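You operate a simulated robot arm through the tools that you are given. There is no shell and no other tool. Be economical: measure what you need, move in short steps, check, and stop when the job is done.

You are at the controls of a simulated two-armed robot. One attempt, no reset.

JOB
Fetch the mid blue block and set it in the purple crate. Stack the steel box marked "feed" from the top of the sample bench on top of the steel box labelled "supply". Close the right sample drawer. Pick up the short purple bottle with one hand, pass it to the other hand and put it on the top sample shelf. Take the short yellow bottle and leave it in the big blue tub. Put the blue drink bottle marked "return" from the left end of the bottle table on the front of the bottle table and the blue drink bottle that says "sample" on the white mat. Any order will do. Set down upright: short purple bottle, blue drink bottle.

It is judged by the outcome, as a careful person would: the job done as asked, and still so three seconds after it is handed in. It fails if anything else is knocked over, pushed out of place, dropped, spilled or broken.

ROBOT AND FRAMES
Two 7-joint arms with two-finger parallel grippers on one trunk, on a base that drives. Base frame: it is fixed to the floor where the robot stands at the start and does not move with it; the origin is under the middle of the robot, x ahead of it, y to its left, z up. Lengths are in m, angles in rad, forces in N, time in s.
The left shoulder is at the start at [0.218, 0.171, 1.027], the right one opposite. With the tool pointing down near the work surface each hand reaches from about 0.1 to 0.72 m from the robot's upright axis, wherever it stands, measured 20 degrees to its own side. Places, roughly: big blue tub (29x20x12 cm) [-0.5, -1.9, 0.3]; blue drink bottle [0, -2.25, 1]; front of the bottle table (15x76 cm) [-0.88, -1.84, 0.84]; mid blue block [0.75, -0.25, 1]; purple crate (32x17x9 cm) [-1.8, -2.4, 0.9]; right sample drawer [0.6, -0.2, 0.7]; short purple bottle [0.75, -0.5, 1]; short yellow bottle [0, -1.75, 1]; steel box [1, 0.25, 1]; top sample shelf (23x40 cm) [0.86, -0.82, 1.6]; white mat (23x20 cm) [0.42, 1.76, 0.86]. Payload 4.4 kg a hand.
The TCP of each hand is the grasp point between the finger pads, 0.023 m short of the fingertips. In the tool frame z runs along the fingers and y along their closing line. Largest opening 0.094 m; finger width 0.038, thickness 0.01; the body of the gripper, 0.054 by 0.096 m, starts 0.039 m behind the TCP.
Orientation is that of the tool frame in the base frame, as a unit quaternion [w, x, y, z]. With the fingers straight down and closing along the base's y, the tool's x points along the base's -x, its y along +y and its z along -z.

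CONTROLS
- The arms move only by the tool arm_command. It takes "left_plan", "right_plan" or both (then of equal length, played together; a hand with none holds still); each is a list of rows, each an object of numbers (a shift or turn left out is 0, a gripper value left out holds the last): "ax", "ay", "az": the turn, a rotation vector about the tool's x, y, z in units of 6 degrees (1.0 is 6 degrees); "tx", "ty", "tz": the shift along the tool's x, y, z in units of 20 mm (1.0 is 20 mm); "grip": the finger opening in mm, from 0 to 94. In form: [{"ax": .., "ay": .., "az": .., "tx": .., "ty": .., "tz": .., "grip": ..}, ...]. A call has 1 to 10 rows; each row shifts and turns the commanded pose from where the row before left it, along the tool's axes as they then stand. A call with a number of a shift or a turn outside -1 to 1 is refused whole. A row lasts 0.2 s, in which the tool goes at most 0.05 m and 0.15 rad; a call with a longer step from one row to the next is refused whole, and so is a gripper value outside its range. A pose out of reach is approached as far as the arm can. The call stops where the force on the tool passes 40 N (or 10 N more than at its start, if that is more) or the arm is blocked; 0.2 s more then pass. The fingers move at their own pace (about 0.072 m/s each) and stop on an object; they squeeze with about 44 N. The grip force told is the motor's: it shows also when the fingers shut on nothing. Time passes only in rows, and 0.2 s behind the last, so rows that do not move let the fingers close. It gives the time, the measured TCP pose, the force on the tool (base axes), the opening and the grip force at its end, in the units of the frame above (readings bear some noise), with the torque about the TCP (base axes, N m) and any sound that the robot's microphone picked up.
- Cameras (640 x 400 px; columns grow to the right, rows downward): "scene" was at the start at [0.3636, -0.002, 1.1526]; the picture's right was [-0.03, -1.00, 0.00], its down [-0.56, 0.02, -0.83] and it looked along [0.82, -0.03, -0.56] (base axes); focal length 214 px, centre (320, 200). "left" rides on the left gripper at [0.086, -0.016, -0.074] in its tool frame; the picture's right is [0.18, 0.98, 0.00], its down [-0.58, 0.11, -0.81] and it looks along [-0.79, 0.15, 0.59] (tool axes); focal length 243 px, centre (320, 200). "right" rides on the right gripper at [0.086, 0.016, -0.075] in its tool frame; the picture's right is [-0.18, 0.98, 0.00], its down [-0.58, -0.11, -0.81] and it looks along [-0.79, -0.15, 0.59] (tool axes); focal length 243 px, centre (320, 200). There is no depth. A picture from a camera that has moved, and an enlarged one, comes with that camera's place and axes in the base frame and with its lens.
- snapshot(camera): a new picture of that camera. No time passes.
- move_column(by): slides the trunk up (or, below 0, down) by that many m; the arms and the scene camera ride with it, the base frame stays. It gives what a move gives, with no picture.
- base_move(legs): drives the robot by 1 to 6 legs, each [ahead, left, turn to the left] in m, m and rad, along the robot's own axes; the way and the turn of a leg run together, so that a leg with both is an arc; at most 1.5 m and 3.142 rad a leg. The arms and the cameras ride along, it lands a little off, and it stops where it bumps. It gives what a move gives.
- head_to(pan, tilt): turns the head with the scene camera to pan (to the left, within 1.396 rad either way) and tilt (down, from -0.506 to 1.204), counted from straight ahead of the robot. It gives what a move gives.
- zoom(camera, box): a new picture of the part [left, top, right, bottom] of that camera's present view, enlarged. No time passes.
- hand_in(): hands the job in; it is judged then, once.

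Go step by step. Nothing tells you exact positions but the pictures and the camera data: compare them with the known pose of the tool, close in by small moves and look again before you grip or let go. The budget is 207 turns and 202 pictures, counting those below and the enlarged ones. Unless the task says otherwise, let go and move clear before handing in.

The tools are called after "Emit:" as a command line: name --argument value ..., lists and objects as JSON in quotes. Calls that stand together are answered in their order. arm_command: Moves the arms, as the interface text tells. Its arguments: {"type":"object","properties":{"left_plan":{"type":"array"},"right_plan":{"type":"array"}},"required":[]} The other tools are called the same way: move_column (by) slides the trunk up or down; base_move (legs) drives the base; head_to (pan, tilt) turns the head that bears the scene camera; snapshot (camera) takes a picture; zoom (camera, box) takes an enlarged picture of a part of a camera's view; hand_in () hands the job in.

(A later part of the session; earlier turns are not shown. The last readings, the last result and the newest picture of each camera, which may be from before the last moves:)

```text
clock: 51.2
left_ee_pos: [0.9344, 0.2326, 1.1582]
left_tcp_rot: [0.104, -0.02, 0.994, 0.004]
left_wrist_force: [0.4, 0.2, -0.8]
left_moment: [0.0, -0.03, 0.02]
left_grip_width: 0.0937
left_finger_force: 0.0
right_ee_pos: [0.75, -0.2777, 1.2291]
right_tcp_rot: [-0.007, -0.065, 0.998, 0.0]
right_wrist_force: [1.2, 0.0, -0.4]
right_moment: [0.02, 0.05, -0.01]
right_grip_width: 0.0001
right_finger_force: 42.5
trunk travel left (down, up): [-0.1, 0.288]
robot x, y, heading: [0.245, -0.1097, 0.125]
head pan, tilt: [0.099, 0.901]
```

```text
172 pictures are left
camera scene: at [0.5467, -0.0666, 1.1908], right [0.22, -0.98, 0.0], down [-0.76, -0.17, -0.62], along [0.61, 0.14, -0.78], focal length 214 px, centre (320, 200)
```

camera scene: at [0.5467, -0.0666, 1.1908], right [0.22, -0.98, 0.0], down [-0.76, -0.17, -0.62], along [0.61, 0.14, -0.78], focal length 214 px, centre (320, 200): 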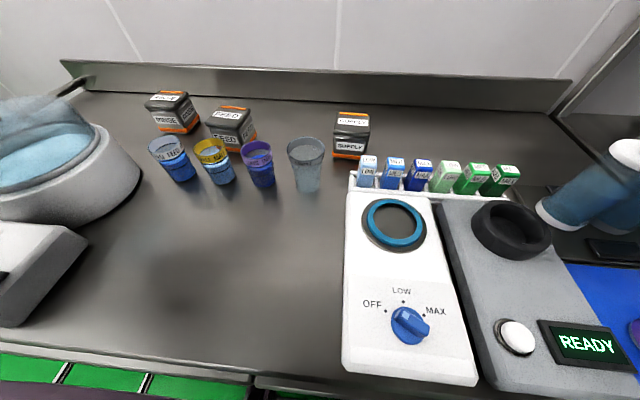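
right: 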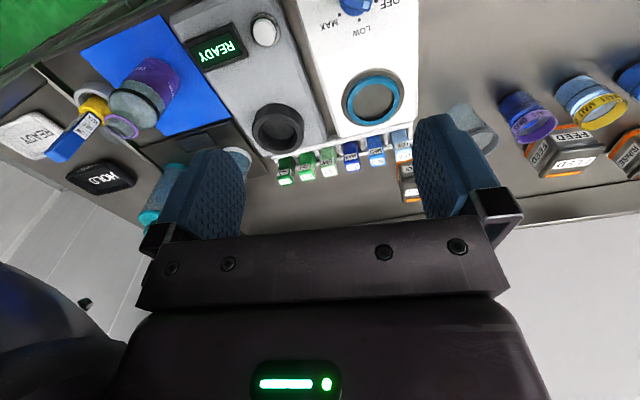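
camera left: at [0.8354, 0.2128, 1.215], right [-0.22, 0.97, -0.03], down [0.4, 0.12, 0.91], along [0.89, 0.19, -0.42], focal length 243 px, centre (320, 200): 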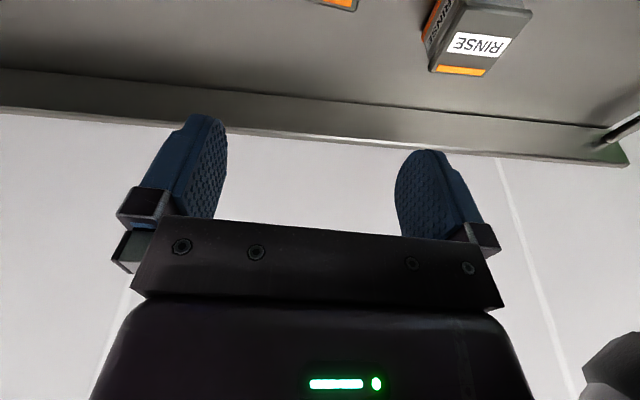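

Emit:
arm_command --left_plan '[{"tz": 0.97, "tx": 0.16}, {"tz": 0.97, "tx": 0.16}, {"tz": 0.97, "tx": 0.16}, {"tz": 0.97, "tx": 0.16}, {"tz": 0.97, "tx": 0.16}, {"tz": 0.97, "tx": 0.16}, {"tz": 0.97, "tx": 0.16}, {"tz": 0.97, "tx": 0.16}, {"tz": 0.97, "tx": 0.16}]'

Emit:
snapshot --camera "left"

Emit:
zoom --camera "scene" --box '[100, 40, 420, 240]'

```text
clock: 53.4
left_ee_pos: [0.9431, 0.2252, 1.0612]
left_tcp_rot: [0.163, -0.022, 0.986, 0.025]
left_wrist_force: [0.4, 0.5, -0.1]
left_moment: [0.0, 0.0, -0.01]
left_grip_width: 0.094
left_finger_force: 0.0
right_ee_pos: [0.7364, -0.2976, 1.2421]
right_tcp_rot: [0.009, -0.063, 0.998, 0.008]
right_wrist_force: [-0.4, -0.7, -0.3]
right_moment: [0.03, 0.02, -0.02]
right_grip_width: 0.0
right_finger_force: 42.0
trunk travel left (down, up): [-0.1, 0.288]
robot x, y, heading: [0.2436, -0.1101, 0.12]
head pan, tilt: [0.099, 0.901]
stopped in row 9 (left hand): the arm was blocked; the commanded pose is now the measured one
```

```text
171 pictures are left
camera left: at [0.8384, 0.2028, 1.1045], right [-0.22, 0.97, -0.02], down [0.29, 0.08, 0.95], along [0.93, 0.21, -0.3], focal length 243 px, centre (320, 200)
```

left: 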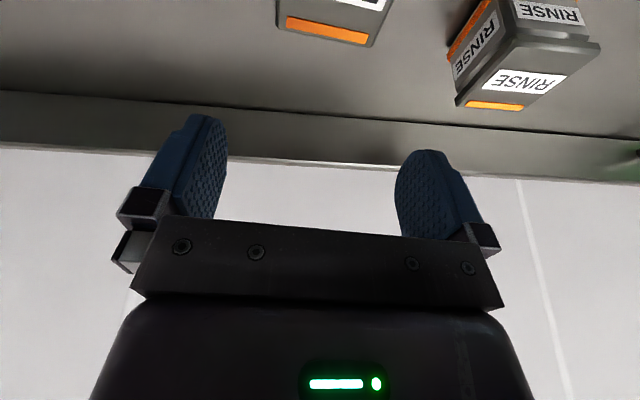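

```text
2.00 times, centred on (260, 140) of scene
camera zoom: at [0.5358, -0.084, 1.2008], right [0.21, -0.98, -0.01], down [-0.76, -0.16, -0.63], along [0.61, 0.14, -0.78], focal length 429 px, centre (440, 320)
```

zoom: 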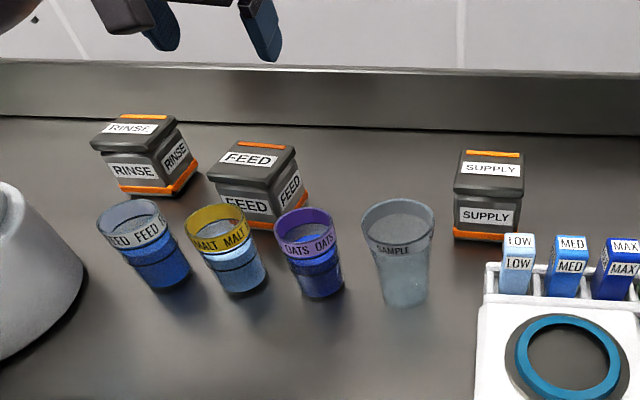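

Emit:
head_to --pan 0.7 --tilt 0.5

Emit:
snapshot --camera "scene"

```text
clock: 54.4
left_ee_pos: [0.9389, 0.2256, 1.0606]
left_tcp_rot: [0.161, -0.023, 0.986, 0.025]
left_wrist_force: [0.1, 0.6, -0.1]
left_moment: [-0.03, -0.01, -0.01]
left_grip_width: 0.0941
left_finger_force: 0.0
right_ee_pos: [0.7343, -0.2975, 1.2434]
right_tcp_rot: [0.009, -0.064, 0.998, 0.007]
right_wrist_force: [1.1, -1.1, 0.5]
right_moment: [0.04, 0.02, -0.01]
right_grip_width: 0.0
right_finger_force: 42.8
trunk travel left (down, up): [-0.1, 0.288]
robot x, y, heading: [0.2446, -0.1103, 0.116]
head pan, tilt: [0.7, 0.499]
```

```text
169 pictures are left
camera scene: at [0.5214, -0.0352, 1.2356], right [0.73, -0.68, 0.0], down [-0.32, -0.34, -0.89], along [0.6, 0.65, -0.46], focal length 214 px, centre (320, 200)
```

scene: 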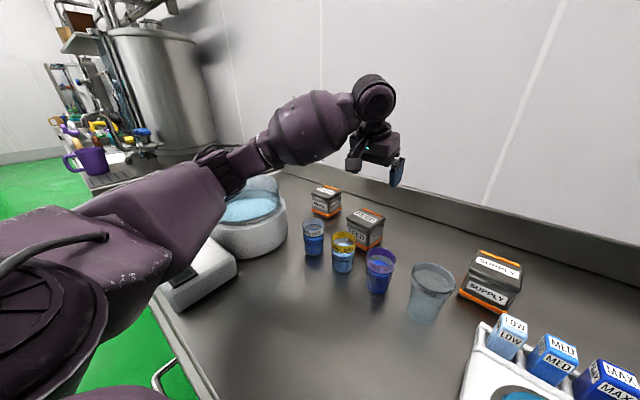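

The left elbow rests on the bath rim, so I'll use the right arm for the box with the robot standing further left. First lift the left arm clear.

Emit:
arm_command --left_plan '[{"tz": -1}, {"tz": -1}, {"tz": -1}, {"tz": -1}, {"tz": -1}, {"tz": -1}, {"tz": -1}, {"tz": -1}, {"tz": -1}, {"tz": -1}]'

Emit:
move_column --by 0.2

Emit:
snapshot --camera "scene"

```text
clock: 56.6
left_ee_pos: [0.8948, 0.2321, 1.2098]
left_tcp_rot: [0.135, -0.021, 0.991, 0.013]
left_wrist_force: [-0.5, 0.2, -0.1]
left_moment: [0.03, 0.0, -0.01]
left_grip_width: 0.0939
left_finger_force: 0.0
right_ee_pos: [0.7498, -0.2803, 1.2312]
right_tcp_rot: [-0.005, -0.063, 0.998, 0.0]
right_wrist_force: [0.5, -0.2, 0.3]
right_moment: [0.01, -0.01, 0.04]
right_grip_width: 0.0
right_finger_force: 42.9
trunk travel left (down, up): [-0.1, 0.288]
robot x, y, heading: [0.2451, -0.1122, 0.125]
head pan, tilt: [0.7, 0.499]
```

```text
clock: 58.8
left_ee_pos: [0.896, 0.2309, 1.4093]
left_tcp_rot: [0.134, -0.021, 0.991, 0.012]
left_wrist_force: [-1.1, 0.4, 0.4]
left_moment: [-0.02, -0.02, -0.01]
left_grip_width: 0.094
left_finger_force: 0.1
right_ee_pos: [0.7517, -0.2797, 1.4285]
right_tcp_rot: [-0.006, -0.064, 0.998, -0.001]
right_wrist_force: [0.8, 0.4, -0.1]
right_moment: [-0.04, 0.01, 0.02]
right_grip_width: 0.0002
right_finger_force: 42.8
trunk travel left (down, up): [-0.3, 0.088]
robot x, y, heading: [0.2398, -0.1093, 0.122]
head pan, tilt: [0.7, 0.499]
```

```text
168 pictures are left
camera scene: at [0.3739, -0.0366, 1.4493], right [0.73, -0.68, 0.0], down [-0.33, -0.35, -0.88], along [0.6, 0.64, -0.48], focal length 214 px, centre (320, 200)
```

scene: 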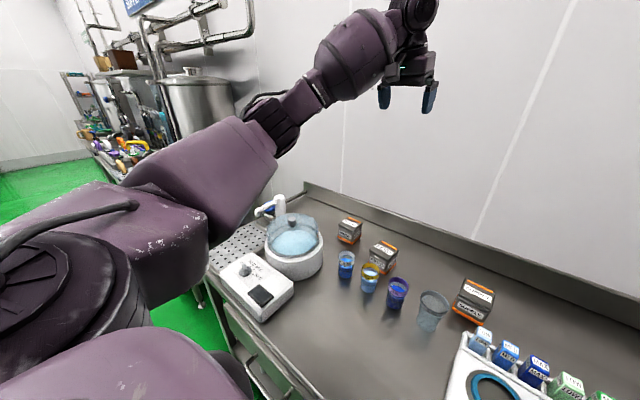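

Emit:
arm_command --left_plan '[{"tz": 1, "tx": 0.04}, {"tz": 1, "tx": 0.04}, {"tz": 1, "tx": 0.04}, {"tz": 1, "tx": 0.04}, {"tz": 1, "tx": 0.04}, {"tz": 1, "tx": 0.04}, {"tz": 1, "tx": 0.04}, {"tz": 1, "tx": 0.04}, {"tz": 1, "tx": 0.04}]'

Emit:
snapshot --camera "scene"

```text
clock: 60.8
left_ee_pos: [0.9367, 0.2358, 1.2338]
left_tcp_rot: [0.133, -0.021, 0.991, 0.011]
left_wrist_force: [0.1, -0.5, 0.0]
left_moment: [0.03, -0.01, 0.0]
left_grip_width: 0.0938
left_finger_force: 0.0
right_ee_pos: [0.7496, -0.28, 1.4302]
right_tcp_rot: [-0.006, -0.064, 0.998, 0.0]
right_wrist_force: [0.0, 0.8, -0.3]
right_moment: [0.0, -0.01, -0.02]
right_grip_width: 0.0
right_finger_force: 42.7
trunk travel left (down, up): [-0.3, 0.088]
robot x, y, heading: [0.2473, -0.1148, 0.118]
head pan, tilt: [0.7, 0.499]
```

```text
167 pictures are left
camera scene: at [0.3736, -0.0365, 1.4495], right [0.73, -0.68, 0.0], down [-0.33, -0.35, -0.88], along [0.6, 0.64, -0.48], focal length 214 px, centre (320, 200)
```

scene: 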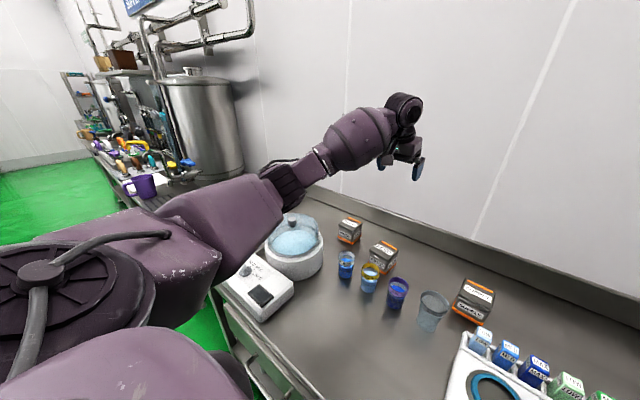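

Emit:
arm_command --left_plan '[{"tz": 1, "tx": 0.23}, {"tz": 1, "tx": 0.23}, {"tz": 1, "tx": 0.23}, {"tz": 1, "tx": 0.23}, {"tz": 1, "tx": 0.23}, {"tz": 1, "tx": 0.23}, {"tz": 1, "tx": 0.23}, {"tz": 1, "tx": 0.23}]'

Emit:
snapshot --camera "scene"

Emit:
snapshot --camera "left"

```text
clock: 62.6
left_ee_pos: [0.9446, 0.2378, 1.0724]
left_tcp_rot: [0.135, -0.021, 0.991, 0.013]
left_wrist_force: [0.7, 1.0, -0.2]
left_moment: [-0.04, -0.01, -0.01]
left_grip_width: 0.0941
left_finger_force: 0.0
right_ee_pos: [0.7501, -0.279, 1.4303]
right_tcp_rot: [-0.006, -0.064, 0.998, 0.0]
right_wrist_force: [-0.1, 0.1, -0.1]
right_moment: [0.03, -0.01, 0.05]
right_grip_width: 0.0003
right_finger_force: 43.0
trunk travel left (down, up): [-0.3, 0.088]
robot x, y, heading: [0.2447, -0.1097, 0.12]
head pan, tilt: [0.7, 0.499]
```

```text
166 pictures are left
camera scene: at [0.3735, -0.0365, 1.4495], right [0.73, -0.68, 0.0], down [-0.33, -0.35, -0.88], along [0.6, 0.64, -0.48], focal length 214 px, centre (320, 200)
```

scene: 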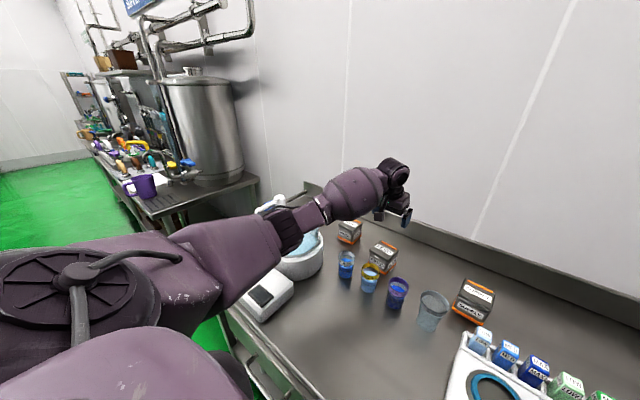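

```text
165 pictures are left
camera left: at [0.8423, 0.2176, 1.1213], right [-0.22, 0.97, -0.03], down [0.34, 0.11, 0.93], along [0.91, 0.2, -0.36], focal length 243 px, centre (320, 200)
```

left: 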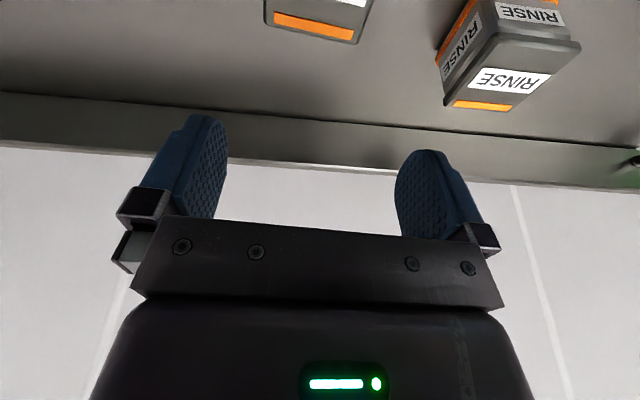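

Emit:
arm_command --left_plan '[{"tz": 0.95, "tx": 0.26}, {"tz": 0.95, "tx": 0.26}, {"tz": 0.95, "tx": 0.26}, {"tz": 0.95, "tx": 0.26}, {"tz": 0.95, "tx": 0.26}, {"tz": 0.95, "tx": 0.26}]'

Emit:
zoom --camera "scene" --box '[260, 140, 520, 340]'

Emit:
snapshot --camera "left"

```text
clock: 64.0
left_ee_pos: [0.9441, 0.2404, 0.9514]
left_tcp_rot: [0.134, -0.021, 0.991, 0.012]
left_wrist_force: [1.1, 0.2, 0.8]
left_moment: [-0.01, 0.01, 0.02]
left_grip_width: 0.094
left_finger_force: 0.1
right_ee_pos: [0.7517, -0.2801, 1.43]
right_tcp_rot: [-0.006, -0.063, 0.998, 0.0]
right_wrist_force: [-0.2, -0.2, 0.4]
right_moment: [-0.04, -0.05, -0.02]
right_grip_width: 0.0001
right_finger_force: 42.7
trunk travel left (down, up): [-0.3, 0.088]
robot x, y, heading: [0.2411, -0.1153, 0.118]
head pan, tilt: [0.7, 0.499]
```

```text
2.00 times, centred on (390, 240) of scene
camera zoom: at [0.3735, -0.0366, 1.4495], right [0.73, -0.68, 0.0], down [-0.33, -0.35, -0.88], along [0.6, 0.64, -0.48], focal length 429 px, centre (180, 120)
```

zoom: 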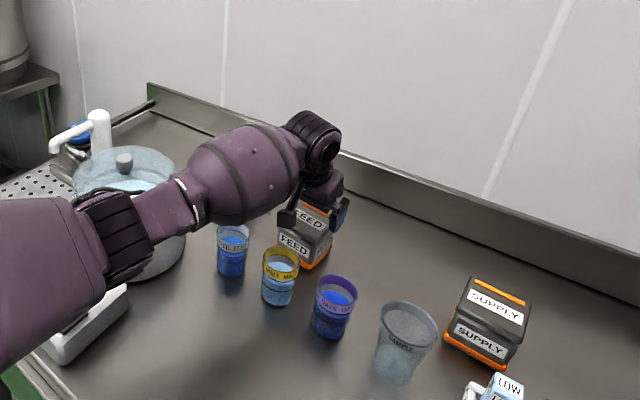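

```text
163 pictures are left
camera left: at [0.8423, 0.2196, 1.0024], right [-0.22, 0.97, -0.03], down [0.34, 0.11, 0.93], along [0.91, 0.2, -0.36], focal length 243 px, centre (320, 200)
```

left: 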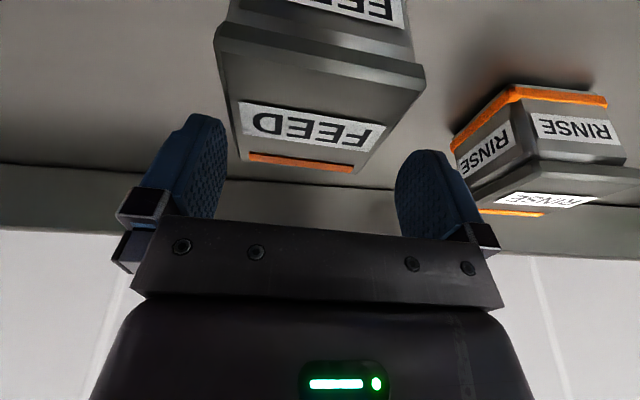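

Emit:
arm_command --left_plan '[{"ty": -0.3}, {"tz": 0.5, "tx": 0.14}, {"tz": 0.5, "tx": 0.14}, {"tz": 0.5, "tx": 0.14}, {"tz": 0.3, "tx": 0.08}]'

Emit:
snapshot --camera "left"

Emit:
zoom --camera "scene" --box '[330, 180, 450, 300]'

```text
clock: 65.2
left_ee_pos: [0.9445, 0.2368, 0.9149]
left_tcp_rot: [0.135, -0.021, 0.991, 0.012]
left_wrist_force: [0.6, -0.2, 0.1]
left_moment: [0.0, 0.02, 0.01]
left_grip_width: 0.0941
left_finger_force: 0.1
right_ee_pos: [0.7509, -0.2796, 1.4295]
right_tcp_rot: [-0.006, -0.064, 0.998, -0.001]
right_wrist_force: [-0.2, -0.3, -0.6]
right_moment: [0.0, 0.0, 0.04]
right_grip_width: 0.0
right_finger_force: 42.5
trunk travel left (down, up): [-0.3, 0.088]
robot x, y, heading: [0.2418, -0.1124, 0.122]
head pan, tilt: [0.7, 0.499]
```

```text
162 pictures are left
camera left: at [0.8419, 0.2144, 0.9648], right [-0.22, 0.97, -0.03], down [0.34, 0.11, 0.93], along [0.91, 0.2, -0.36], focal length 243 px, centre (320, 200)
```

left: 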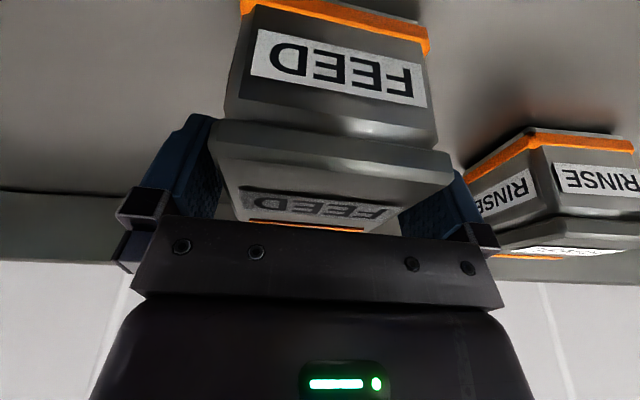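

```text
3.33 times, centred on (390, 240) of scene
camera zoom: at [0.3733, -0.0367, 1.4495], right [0.73, -0.68, 0.0], down [-0.33, -0.35, -0.88], along [0.6, 0.64, -0.48], focal length 715 px, centre (87, 67)
```

zoom: 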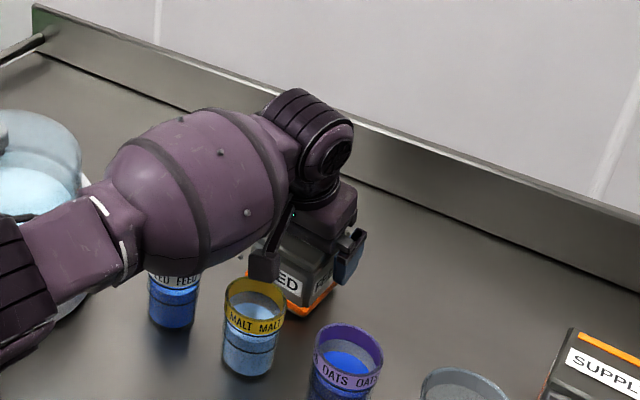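

Emit:
arm_command --left_plan '[{"grip": 40}, {}, {}, {}]'

Emit:
snapshot --camera "left"

```text
clock: 66.2
left_ee_pos: [0.9426, 0.2352, 0.915]
left_tcp_rot: [0.135, -0.021, 0.991, 0.012]
left_wrist_force: [0.7, -1.0, -0.6]
left_moment: [-0.13, -0.1, -0.07]
left_grip_width: 0.0768
left_finger_force: 44.1
right_ee_pos: [0.7499, -0.2792, 1.4292]
right_tcp_rot: [-0.006, -0.064, 0.998, -0.001]
right_wrist_force: [-0.1, -0.7, -0.3]
right_moment: [0.0, 0.02, 0.01]
right_grip_width: 0.0
right_finger_force: 42.0
trunk travel left (down, up): [-0.3, 0.088]
robot x, y, heading: [0.2464, -0.1101, 0.118]
head pan, tilt: [0.7, 0.499]
```

```text
160 pictures are left
camera left: at [0.842, 0.2144, 0.9649], right [-0.22, 0.97, -0.03], down [0.34, 0.11, 0.93], along [0.91, 0.2, -0.36], focal length 243 px, centre (320, 200)
```

left: 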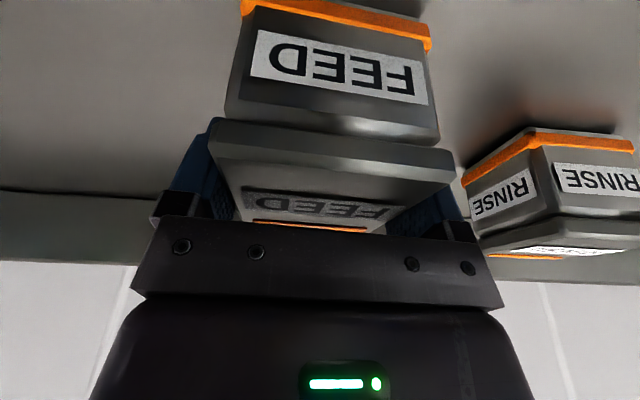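

Emit:
arm_command --left_plan '[{"tz": -0.5, "tx": -0.14}, {"tz": -0.5, "tx": -0.14}, {"tz": -0.96, "tx": -0.27}, {"tz": -0.96, "tx": -0.27}, {"tz": -0.96, "tx": -0.27}, {"tz": -0.96, "tx": -0.27}, {"tz": -0.96, "tx": -0.27}, {"tz": -0.96, "tx": -0.27}, {"tz": -0.96, "tx": -0.27}]'

Emit:
snapshot --camera "scene"

Emit:
snapshot --camera "left"

```text
clock: 68.2
left_ee_pos: [0.9452, 0.2341, 1.0758]
left_tcp_rot: [0.134, -0.021, 0.991, 0.012]
left_wrist_force: [0.4, 0.5, -3.9]
left_moment: [0.01, -0.03, -0.02]
left_grip_width: 0.0769
left_finger_force: 43.7
right_ee_pos: [0.7509, -0.28, 1.4308]
right_tcp_rot: [-0.006, -0.064, 0.998, -0.001]
right_wrist_force: [-1.1, 0.4, -0.2]
right_moment: [0.03, 0.02, -0.01]
right_grip_width: 0.0
right_finger_force: 42.4
trunk travel left (down, up): [-0.3, 0.088]
robot x, y, heading: [0.2467, -0.1105, 0.12]
head pan, tilt: [0.7, 0.499]
```

```text
159 pictures are left
camera scene: at [0.3734, -0.0367, 1.4495], right [0.73, -0.68, 0.0], down [-0.33, -0.35, -0.88], along [0.6, 0.64, -0.48], focal length 214 px, centre (320, 200)
```

scene: 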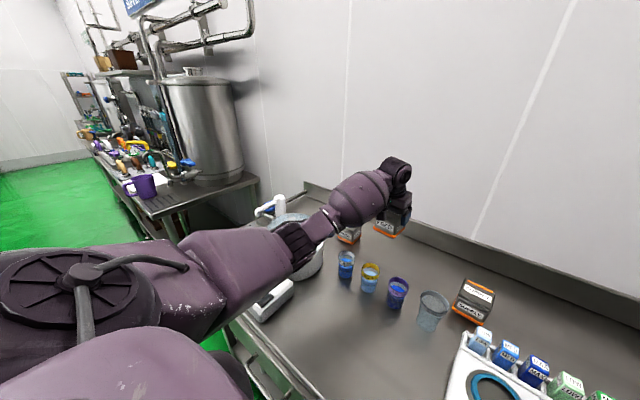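

```text
158 pictures are left
camera left: at [0.8442, 0.2122, 1.1257], right [-0.22, 0.97, -0.03], down [0.34, 0.11, 0.93], along [0.91, 0.2, -0.36], focal length 243 px, centre (320, 200)
```

left: 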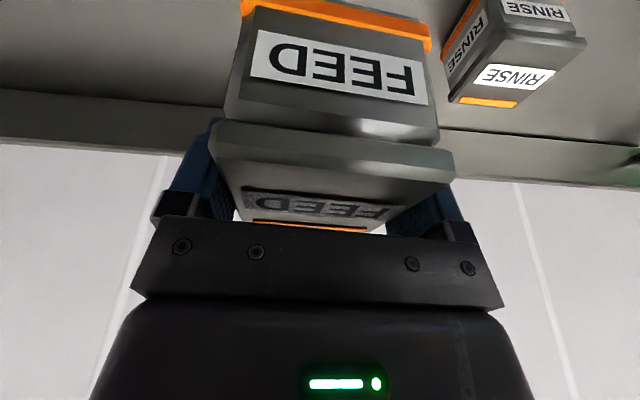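

Emit:
head_to --pan 0.0 --tilt 0.7

Emit:
zoom --camera "scene" --box '[200, 80, 420, 220]'

```text
clock: 69.2
left_ee_pos: [0.9452, 0.2336, 1.0754]
left_tcp_rot: [0.133, -0.021, 0.991, 0.012]
left_wrist_force: [0.3, -0.3, -2.8]
left_moment: [0.02, -0.02, -0.02]
left_grip_width: 0.0769
left_finger_force: 44.0
right_ee_pos: [0.7509, -0.2792, 1.4303]
right_tcp_rot: [-0.006, -0.063, 0.998, 0.0]
right_wrist_force: [0.1, 0.6, 1.0]
right_moment: [-0.01, 0.06, 0.03]
right_grip_width: 0.0
right_finger_force: 42.2
trunk travel left (down, up): [-0.3, 0.088]
robot x, y, heading: [0.2437, -0.115, 0.126]
head pan, tilt: [0.0, 0.7]
```

```text
2.86 times, centred on (310, 150) of scene
camera zoom: at [0.3958, -0.0927, 1.4318], right [0.12, -0.99, 0.0], down [-0.64, -0.08, -0.76], along [0.76, 0.09, -0.64], focal length 613 px, centre (349, 343)
```

zoom: 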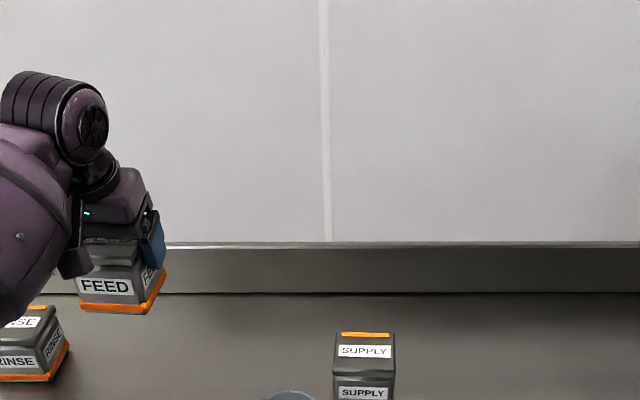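

Emit:
arm_command --left_plan '[{"ty": -1}, {"ty": -1}, {"ty": -1}, {"ty": -1}, {"ty": -1}, {"ty": -1}, {"ty": -1}, {"ty": -1}, {"ty": -1}, {"ty": -1}]'

Emit:
arm_command --left_plan '[{"ty": -1, "tx": -0.3, "tz": 0.08}, {"ty": -1, "tx": -0.3, "tz": 0.08}, {"ty": -1, "tx": -0.3, "tz": 0.08}, {"ty": -0.9}, {"az": -0.57}]'

Emit:
snapshot --camera "left"

Emit:
zoom --camera "scene" --box '[220, 100, 420, 240]'

```text
clock: 71.5
left_ee_pos: [0.9545, 0.0323, 1.0728]
left_tcp_rot: [0.135, -0.02, 0.991, 0.012]
left_wrist_force: [-0.3, -0.9, -3.7]
left_moment: [-0.01, -0.03, -0.01]
left_grip_width: 0.0765
left_finger_force: 43.6
right_ee_pos: [0.7512, -0.2795, 1.4296]
right_tcp_rot: [-0.006, -0.064, 0.998, -0.001]
right_wrist_force: [0.2, -0.9, -0.6]
right_moment: [0.02, 0.01, -0.01]
right_grip_width: 0.0
right_finger_force: 42.5
trunk travel left (down, up): [-0.3, 0.088]
robot x, y, heading: [0.246, -0.1113, 0.123]
head pan, tilt: [0.0, 0.7]
```

```text
clock: 72.7
left_ee_pos: [0.9775, -0.0436, 1.0705]
left_tcp_rot: [0.135, -0.05, 0.99, 0.008]
left_wrist_force: [-0.3, 1.0, -4.1]
left_moment: [-0.01, 0.0, -0.04]
left_grip_width: 0.0767
left_finger_force: 44.4
right_ee_pos: [0.751, -0.2783, 1.429]
right_tcp_rot: [-0.007, -0.064, 0.998, 0.0]
right_wrist_force: [0.5, -0.2, -0.3]
right_moment: [0.05, 0.0, 0.0]
right_grip_width: 0.0
right_finger_force: 42.5
trunk travel left (down, up): [-0.3, 0.088]
robot x, y, heading: [0.2435, -0.1108, 0.12]
head pan, tilt: [0.0, 0.7]
```

```text
156 pictures are left
camera left: at [0.8771, -0.0693, 1.1204], right [-0.28, 0.96, -0.05], down [0.33, 0.14, 0.93], along [0.9, 0.24, -0.36], focal length 243 px, centre (320, 200)
```

left: 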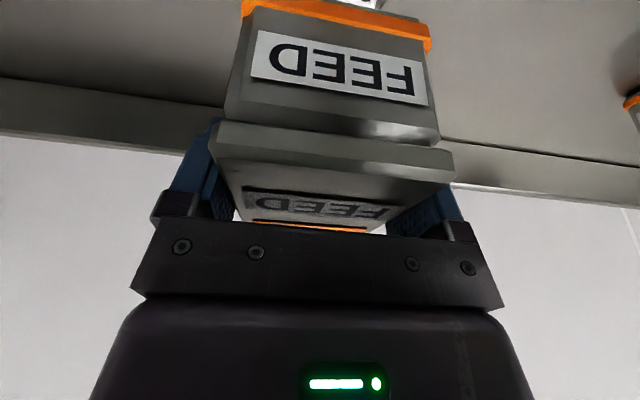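

```text
2.86 times, centred on (320, 170) of scene
camera zoom: at [0.3959, -0.0926, 1.4318], right [0.12, -0.99, 0.0], down [-0.64, -0.08, -0.76], along [0.76, 0.09, -0.64], focal length 613 px, centre (320, 286)
```

zoom: 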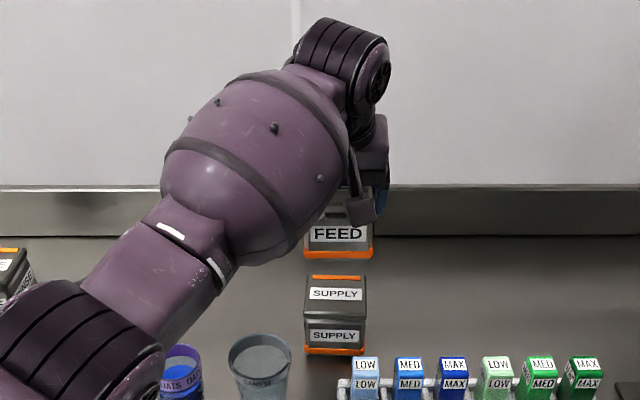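

Emit:
arm_command --left_plan '[{"tz": 0.9, "tx": 0.26}, {"tz": 0.9, "tx": 0.26}, {"tz": 0.9, "tx": 0.25}, {"tz": 0.6, "tx": 0.17}]'

Emit:
zoom --camera "scene" --box '[260, 130, 380, 220]'

Emit:
snapshot --camera "left"

```text
clock: 73.7
left_ee_pos: [0.9772, -0.0436, 1.0019]
left_tcp_rot: [0.134, -0.051, 0.99, 0.008]
left_wrist_force: [0.1, 0.2, -3.4]
left_moment: [0.02, 0.0, 0.0]
left_grip_width: 0.0767
left_finger_force: 43.9
right_ee_pos: [0.7504, -0.2804, 1.4295]
right_tcp_rot: [-0.006, -0.064, 0.998, -0.001]
right_wrist_force: [-0.9, -0.7, 0.2]
right_moment: [0.01, 0.01, 0.0]
right_grip_width: 0.0
right_finger_force: 42.7
trunk travel left (down, up): [-0.3, 0.088]
robot x, y, heading: [0.245, -0.1108, 0.117]
head pan, tilt: [0.0, 0.7]
```

```text
4.44 times, centred on (320, 175) of scene
camera zoom: at [0.3959, -0.093, 1.4318], right [0.12, -0.99, 0.0], down [-0.64, -0.08, -0.76], along [0.76, 0.09, -0.64], focal length 953 px, centre (320, 311)
```

zoom: 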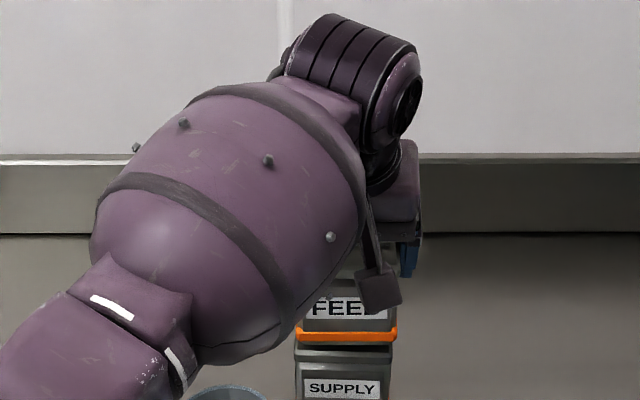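

```text
153 pictures are left
camera left: at [0.8758, -0.0699, 1.0514], right [-0.28, 0.96, -0.05], down [0.33, 0.14, 0.93], along [0.9, 0.24, -0.36], focal length 243 px, centre (320, 200)
```

left: 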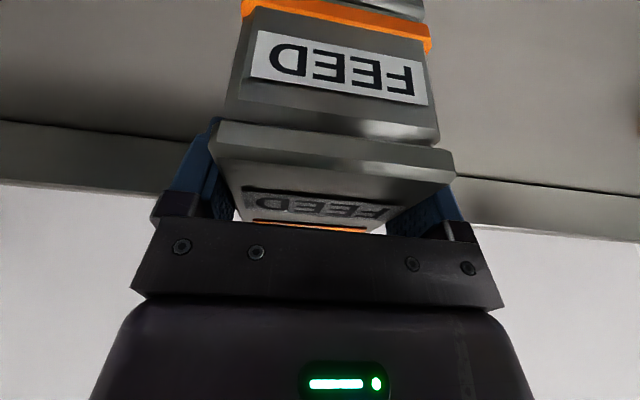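

Emit:
arm_command --left_plan '[{"tz": 0.15, "tx": 0.04}, {"tz": 0.15, "tx": 0.04}, {"tz": 0.15, "tx": 0.04}, {"tz": 0.15, "tx": 0.04}]'

Emit:
zoom --camera "scene" --box '[260, 130, 380, 220]'

```text
clock: 74.7
left_ee_pos: [0.976, -0.0447, 0.9935]
left_tcp_rot: [0.138, -0.05, 0.989, 0.007]
left_wrist_force: [1.5, 1.0, 23.2]
left_moment: [0.39, 1.05, -0.11]
left_grip_width: 0.0764
left_finger_force: 44.2
right_ee_pos: [0.7487, -0.2799, 1.431]
right_tcp_rot: [-0.005, -0.063, 0.998, -0.001]
right_wrist_force: [0.7, 0.4, 0.3]
right_moment: [0.03, -0.02, 0.0]
right_grip_width: 0.0
right_finger_force: 42.2
trunk travel left (down, up): [-0.3, 0.088]
robot x, y, heading: [0.2441, -0.1095, 0.123]
head pan, tilt: [0.0, 0.7]
```

```text
4.44 times, centred on (320, 175) of scene
camera zoom: at [0.3936, -0.0933, 1.4325], right [0.12, -0.99, 0.0], down [-0.64, -0.08, -0.77], along [0.76, 0.09, -0.64], focal length 953 px, centre (320, 311)
```

zoom: 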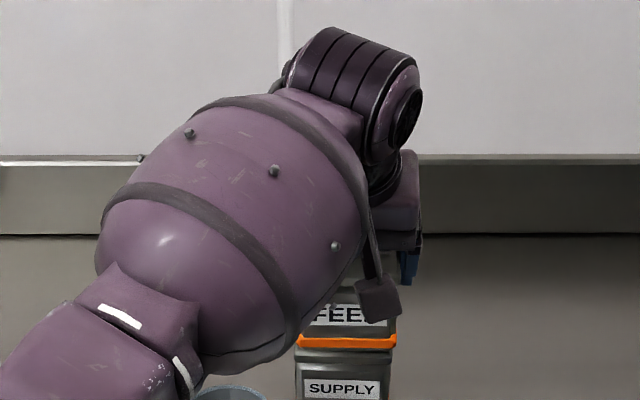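

Emit:
arm_command --left_plan '[{"tz": -0.08, "tx": -0.02}, {"grip": 94}, {}, {}]'

Emit:
arm_command --left_plan '[{"tz": -0.3, "tx": -0.08}, {"tz": -0.5, "tx": -0.14}, {"tz": -0.9, "tx": -0.26}, {"tz": -0.9, "tx": -0.26}, {"tz": -0.9, "tx": -0.26}, {"tz": -1, "tx": 0}, {"tz": -1, "tx": 0}, {"tz": -1, "tx": 0}, {"tz": -1, "tx": 0}]'

Emit:
snapshot --camera "scene"

Emit:
snapshot --camera "left"

```text
clock: 75.7
left_ee_pos: [0.9754, -0.0432, 0.9908]
left_tcp_rot: [0.135, -0.051, 0.99, 0.008]
left_wrist_force: [0.0, 0.3, 0.7]
left_moment: [0.0, -0.02, 0.0]
left_grip_width: 0.094
left_finger_force: 0.1
right_ee_pos: [0.749, -0.2792, 1.4294]
right_tcp_rot: [-0.005, -0.063, 0.998, 0.0]
right_wrist_force: [-0.5, 0.0, 0.3]
right_moment: [0.02, 0.03, -0.02]
right_grip_width: 0.0
right_finger_force: 42.5
trunk travel left (down, up): [-0.3, 0.088]
robot x, y, heading: [0.2473, -0.1149, 0.12]
head pan, tilt: [0.0, 0.7]
```

```text
clock: 77.7
left_ee_pos: [0.9552, -0.0465, 1.1415]
left_tcp_rot: [0.135, -0.051, 0.99, 0.008]
left_wrist_force: [-0.1, 0.4, -0.4]
left_moment: [0.01, 0.02, -0.02]
left_grip_width: 0.0941
left_finger_force: 0.1
right_ee_pos: [0.7493, -0.2791, 1.4304]
right_tcp_rot: [-0.005, -0.063, 0.998, 0.0]
right_wrist_force: [-0.6, 0.7, 0.2]
right_moment: [0.01, 0.0, 0.05]
right_grip_width: 0.0
right_finger_force: 42.3
trunk travel left (down, up): [-0.3, 0.088]
robot x, y, heading: [0.2436, -0.1086, 0.118]
head pan, tilt: [0.0, 0.7]
```

```text
151 pictures are left
camera scene: at [0.3952, -0.093, 1.4319], right [0.12, -0.99, 0.0], down [-0.64, -0.08, -0.77], along [0.76, 0.09, -0.64], focal length 214 px, centre (320, 200)
```

scene: 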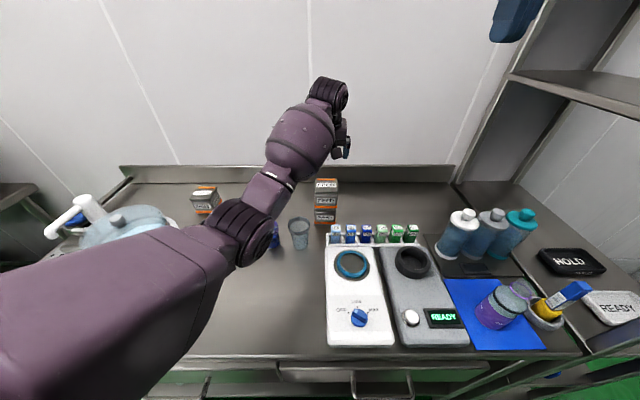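

```text
150 pictures are left
camera left: at [0.8546, -0.0729, 1.1907], right [-0.28, 0.96, -0.05], down [0.33, 0.14, 0.93], along [0.9, 0.24, -0.36], focal length 243 px, centre (320, 200)
```

left: 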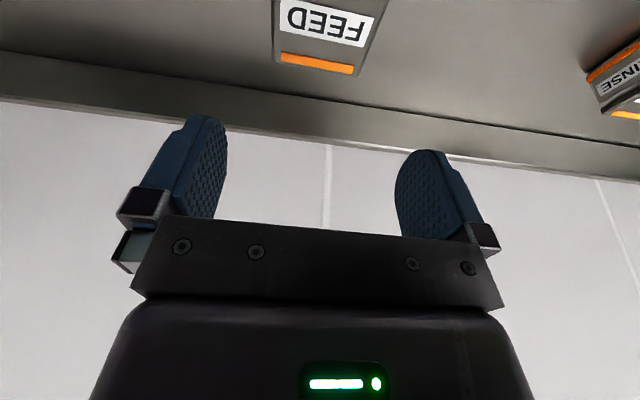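

The feed box now stands on supply. Next the purple bottle; I'll look at it and the rack.

Emit:
arm_command --left_plan '[{"tz": -1}, {"tz": -1}, {"tz": -1}, {"tz": -1}, {"tz": -1}, {"tz": -1, "ty": 1}, {"tz": -1, "ty": 1}, {"tz": -1, "ty": 1}, {"tx": 0.5, "ty": 1}, {"tx": 0.5, "ty": 1}]'

Emit:
head_to --pan -0.7 --tilt 0.4

Emit:
snapshot --camera "scene"

Emit:
snapshot --camera "right"

```text
clock: 79.8
left_ee_pos: [0.8813, 0.0474, 1.2908]
left_tcp_rot: [0.134, -0.05, 0.99, 0.007]
left_wrist_force: [0.2, 0.0, -0.3]
left_moment: [-0.05, -0.01, 0.01]
left_grip_width: 0.0938
left_finger_force: 0.1
right_ee_pos: [0.7503, -0.2787, 1.4297]
right_tcp_rot: [-0.006, -0.063, 0.998, 0.0]
right_wrist_force: [0.6, 0.2, -0.4]
right_moment: [-0.02, -0.01, 0.02]
right_grip_width: 0.0
right_finger_force: 42.0
trunk travel left (down, up): [-0.3, 0.088]
robot x, y, heading: [0.2474, -0.1125, 0.12]
head pan, tilt: [0.0, 0.7]
```

```text
clock: 80.9
left_ee_pos: [0.8824, 0.0442, 1.291]
left_tcp_rot: [0.135, -0.05, 0.99, 0.008]
left_wrist_force: [-0.6, 0.3, 0.1]
left_moment: [0.02, 0.0, 0.01]
left_grip_width: 0.0941
left_finger_force: 0.0
right_ee_pos: [0.7508, -0.2798, 1.429]
right_tcp_rot: [-0.006, -0.064, 0.998, 0.0]
right_wrist_force: [0.0, 0.5, -0.1]
right_moment: [0.0, -0.01, -0.02]
right_grip_width: 0.0
right_finger_force: 42.5
trunk travel left (down, up): [-0.3, 0.088]
robot x, y, heading: [0.2451, -0.111, 0.121]
head pan, tilt: [-0.7, 0.4]
```

```text
149 pictures are left
camera scene: at [0.3888, -0.1539, 1.4586], right [-0.55, -0.84, 0.0], down [-0.33, 0.21, -0.92], along [0.77, -0.5, -0.39], focal length 214 px, centre (320, 200)
```

scene: 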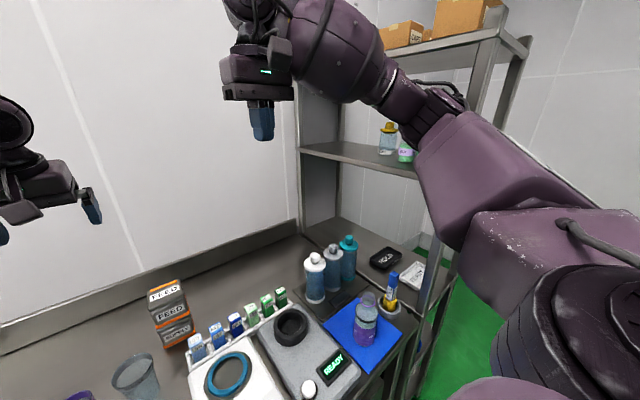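

```text
148 pictures are left
camera right: at [0.6624, -0.2743, 1.5032], right [0.06, 1.0, 0.0], down [0.6, -0.03, 0.8], along [0.8, -0.05, -0.6], focal length 243 px, centre (320, 200)
```

right: 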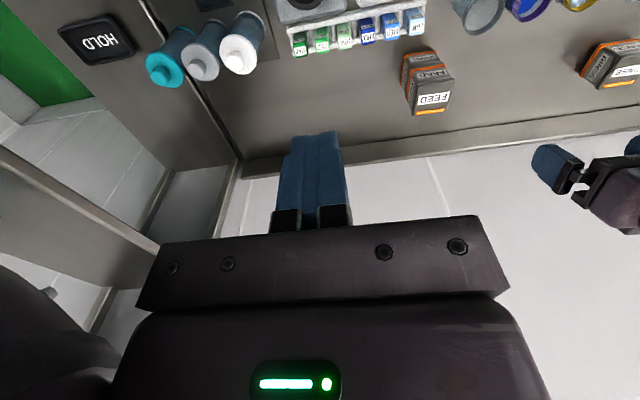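

Emit:
zoom --camera "scene" --box '[290, 230, 450, 350]'

Emit:
zoom --camera "scene" --box '[290, 0, 550, 200]'

```text
3.33 times, centred on (370, 290) of scene
camera zoom: at [0.3888, -0.1539, 1.4586], right [-0.55, -0.84, 0.0], down [-0.33, 0.21, -0.92], along [0.77, -0.5, -0.39], focal length 715 px, centre (153, -100)
```

zoom: 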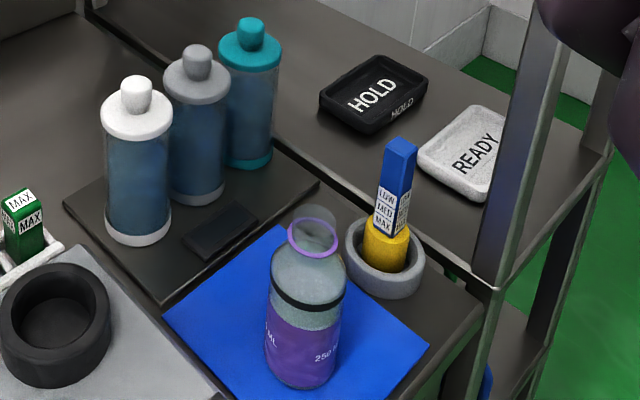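

```text
2.00 times, centred on (420, 100) of scene
camera zoom: at [0.3888, -0.1539, 1.4586], right [-0.55, -0.84, 0.0], down [-0.33, 0.21, -0.92], along [0.77, -0.5, -0.39], focal length 429 px, centre (120, 400)
```

zoom: 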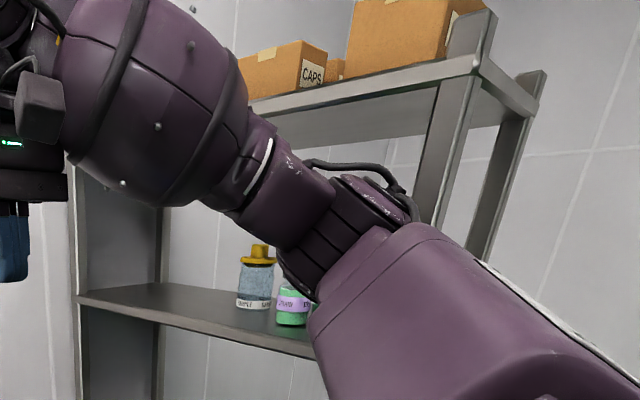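

Emit:
base_move --legs '[[-0.24, -0.16, 0]]'

Emit:
arm_command --right_plan '[{"az": -1, "grip": 94}, {"az": -1}, {"az": -1}, {"az": -1}, {"az": -1}, {"az": -1}, {"az": -1}, {"az": -1}, {"az": -1}, {"az": -1}]'

Emit:
arm_command --right_plan '[{"az": -1}, {"az": -1}, {"az": -1}, {"tz": 1}, {"tz": 1}, {"tz": 1}, {"tz": 1}, {"tz": 1}, {"tz": 1}]'

Emit:
snapshot --camera "scene"

Emit:
snapshot --camera "right"

```text
clock: 83.0
left_ee_pos: [0.6621, -0.1368, 1.2919]
left_tcp_rot: [0.134, -0.053, 0.989, 0.009]
left_wrist_force: [0.9, -0.3, 1.0]
left_moment: [0.01, -0.02, -0.02]
left_grip_width: 0.0939
left_finger_force: 0.0
right_ee_pos: [0.532, -0.4642, 1.4299]
right_tcp_rot: [-0.006, -0.067, 0.998, 0.0]
right_wrist_force: [0.0, -0.4, -0.5]
right_moment: [0.0, 0.0, 0.01]
right_grip_width: 0.0001
right_finger_force: 42.6
trunk travel left (down, up): [-0.3, 0.088]
robot x, y, heading: [0.0254, -0.3004, 0.127]
head pan, tilt: [-0.7, 0.4]
```

```text
clock: 85.2
left_ee_pos: [0.6624, -0.1352, 1.2905]
left_tcp_rot: [0.134, -0.054, 0.989, 0.007]
left_wrist_force: [-0.2, 0.1, -0.4]
left_moment: [0.0, 0.03, 0.0]
left_grip_width: 0.0939
left_finger_force: 0.0
right_ee_pos: [0.5231, -0.4559, 1.4242]
right_tcp_rot: [-0.005, -0.555, 0.832, 0.003]
right_wrist_force: [0.8, -0.2, 0.1]
right_moment: [-0.03, 0.0, 0.03]
right_grip_width: 0.0939
right_finger_force: 0.0
right hand out of reach, approached as far as the arm can: row 10
trunk travel left (down, up): [-0.3, 0.088]
robot x, y, heading: [0.028, -0.2952, 0.122]
head pan, tilt: [-0.7, 0.4]
```

```text
clock: 87.2
left_ee_pos: [0.6638, -0.1378, 1.2915]
left_tcp_rot: [0.134, -0.054, 0.989, 0.008]
left_wrist_force: [0.4, -0.3, -0.1]
left_moment: [0.04, 0.0, 0.02]
left_grip_width: 0.0938
left_finger_force: 0.0
right_ee_pos: [0.4559, -0.4096, 1.2821]
right_tcp_rot: [-0.004, -0.68, 0.733, 0.003]
right_wrist_force: [0.5, -0.1, -0.4]
right_moment: [0.02, 0.0, -0.02]
right_grip_width: 0.094
right_finger_force: 0.2
right hand out of reach, approached as far as the arm can: row 1, 2, 3
trunk travel left (down, up): [-0.3, 0.088]
robot x, y, heading: [0.0259, -0.2941, 0.126]
head pan, tilt: [-0.7, 0.4]
```

```text
145 pictures are left
camera scene: at [0.1706, -0.3395, 1.4586], right [-0.54, -0.84, 0.0], down [-0.33, 0.21, -0.92], along [0.77, -0.5, -0.39], focal length 214 px, centre (320, 200)
```

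scene: 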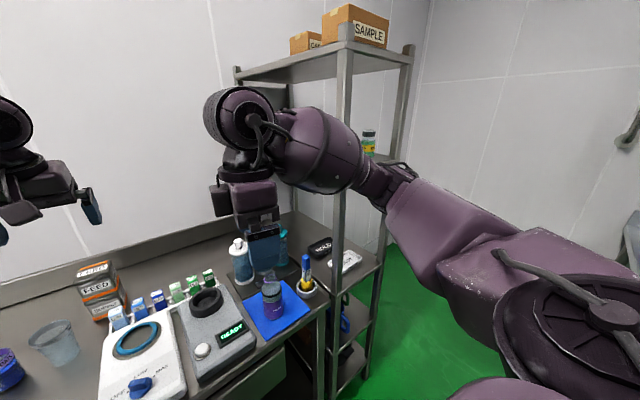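

```text
144 pictures are left
camera right: at [0.4332, -0.4948, 1.3549], right [-0.97, 0.26, 0.01], down [0.16, 0.57, 0.8], along [0.2, 0.78, -0.59], focal length 243 px, centre (320, 200)
```

right: 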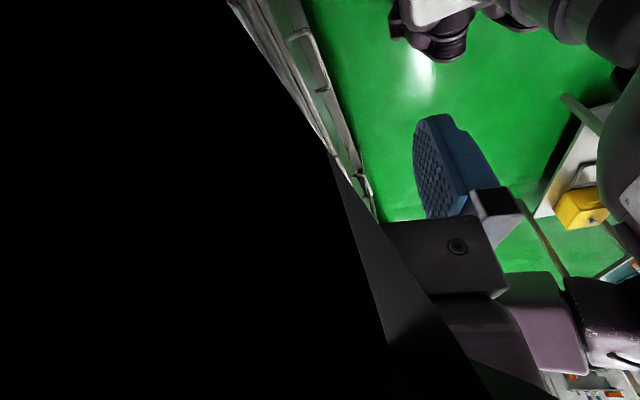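

The right camera sits against its own forearm at that yaw, so I'll turn the hand most of the way back and use a mild yaw instead.

Emit:
arm_command --right_plan '[{"az": 1}, {"az": 1}, {"az": 1}, {"az": 1}, {"az": 1}, {"az": 1}, {"az": 1}, {"az": 1}, {"az": 1}]'

Emit:
head_to --pan -0.5 --tilt 0.6

Emit:
snapshot --camera "right"

Emit:
snapshot --camera "scene"

```text
clock: 89.2
left_ee_pos: [0.6646, -0.1376, 1.2913]
left_tcp_rot: [0.135, -0.054, 0.989, 0.009]
left_wrist_force: [-0.2, -0.4, -0.2]
left_moment: [-0.02, -0.05, 0.0]
left_grip_width: 0.094
left_finger_force: 0.1
right_ee_pos: [0.4567, -0.4096, 1.2832]
right_tcp_rot: [-0.005, -0.272, 0.962, 0.001]
right_wrist_force: [0.1, 1.0, 0.5]
right_moment: [-0.02, 0.01, 0.0]
right_grip_width: 0.0938
right_finger_force: 0.0
trunk travel left (down, up): [-0.3, 0.088]
robot x, y, heading: [0.0281, -0.2959, 0.124]
head pan, tilt: [-0.7, 0.4]
```

```text
clock: 89.9
left_ee_pos: [0.6636, -0.1377, 1.2898]
left_tcp_rot: [0.135, -0.054, 0.989, 0.008]
left_wrist_force: [-0.5, 0.2, -0.5]
left_moment: [-0.01, -0.01, -0.01]
left_grip_width: 0.094
left_finger_force: 0.2
right_ee_pos: [0.4554, -0.4097, 1.2832]
right_tcp_rot: [-0.006, -0.273, 0.962, 0.0]
right_wrist_force: [-0.6, 0.1, -0.3]
right_moment: [0.05, 0.0, 0.0]
right_grip_width: 0.0941
right_finger_force: 0.0
trunk travel left (down, up): [-0.3, 0.088]
robot x, y, heading: [0.0287, -0.2992, 0.126]
head pan, tilt: [-0.499, 0.6]
```

```text
143 pictures are left
camera right: at [0.3727, -0.4405, 1.3574], right [-0.36, 0.93, 0.0], down [0.56, 0.21, 0.8], along [0.75, 0.29, -0.6], focal length 243 px, centre (320, 200)
```

right: 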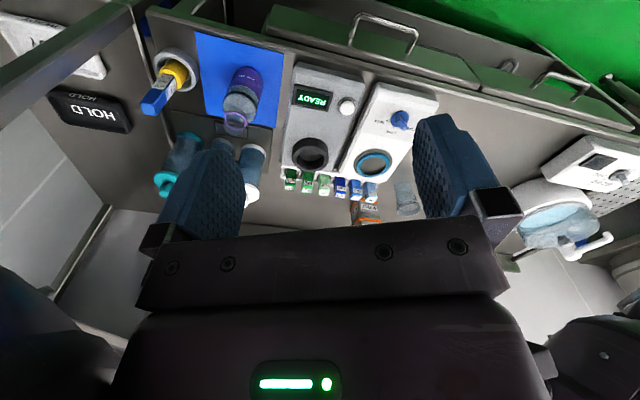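

```text
142 pictures are left
camera scene: at [0.1749, -0.3212, 1.4405], right [-0.37, -0.93, 0.0], down [-0.53, 0.21, -0.83], along [0.77, -0.3, -0.56], focal length 214 px, centre (320, 200)
```

scene: 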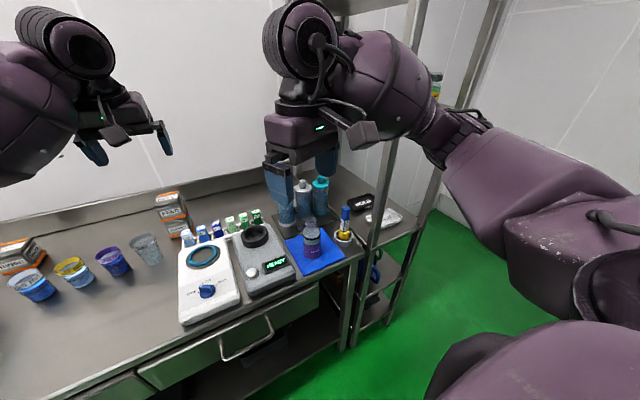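

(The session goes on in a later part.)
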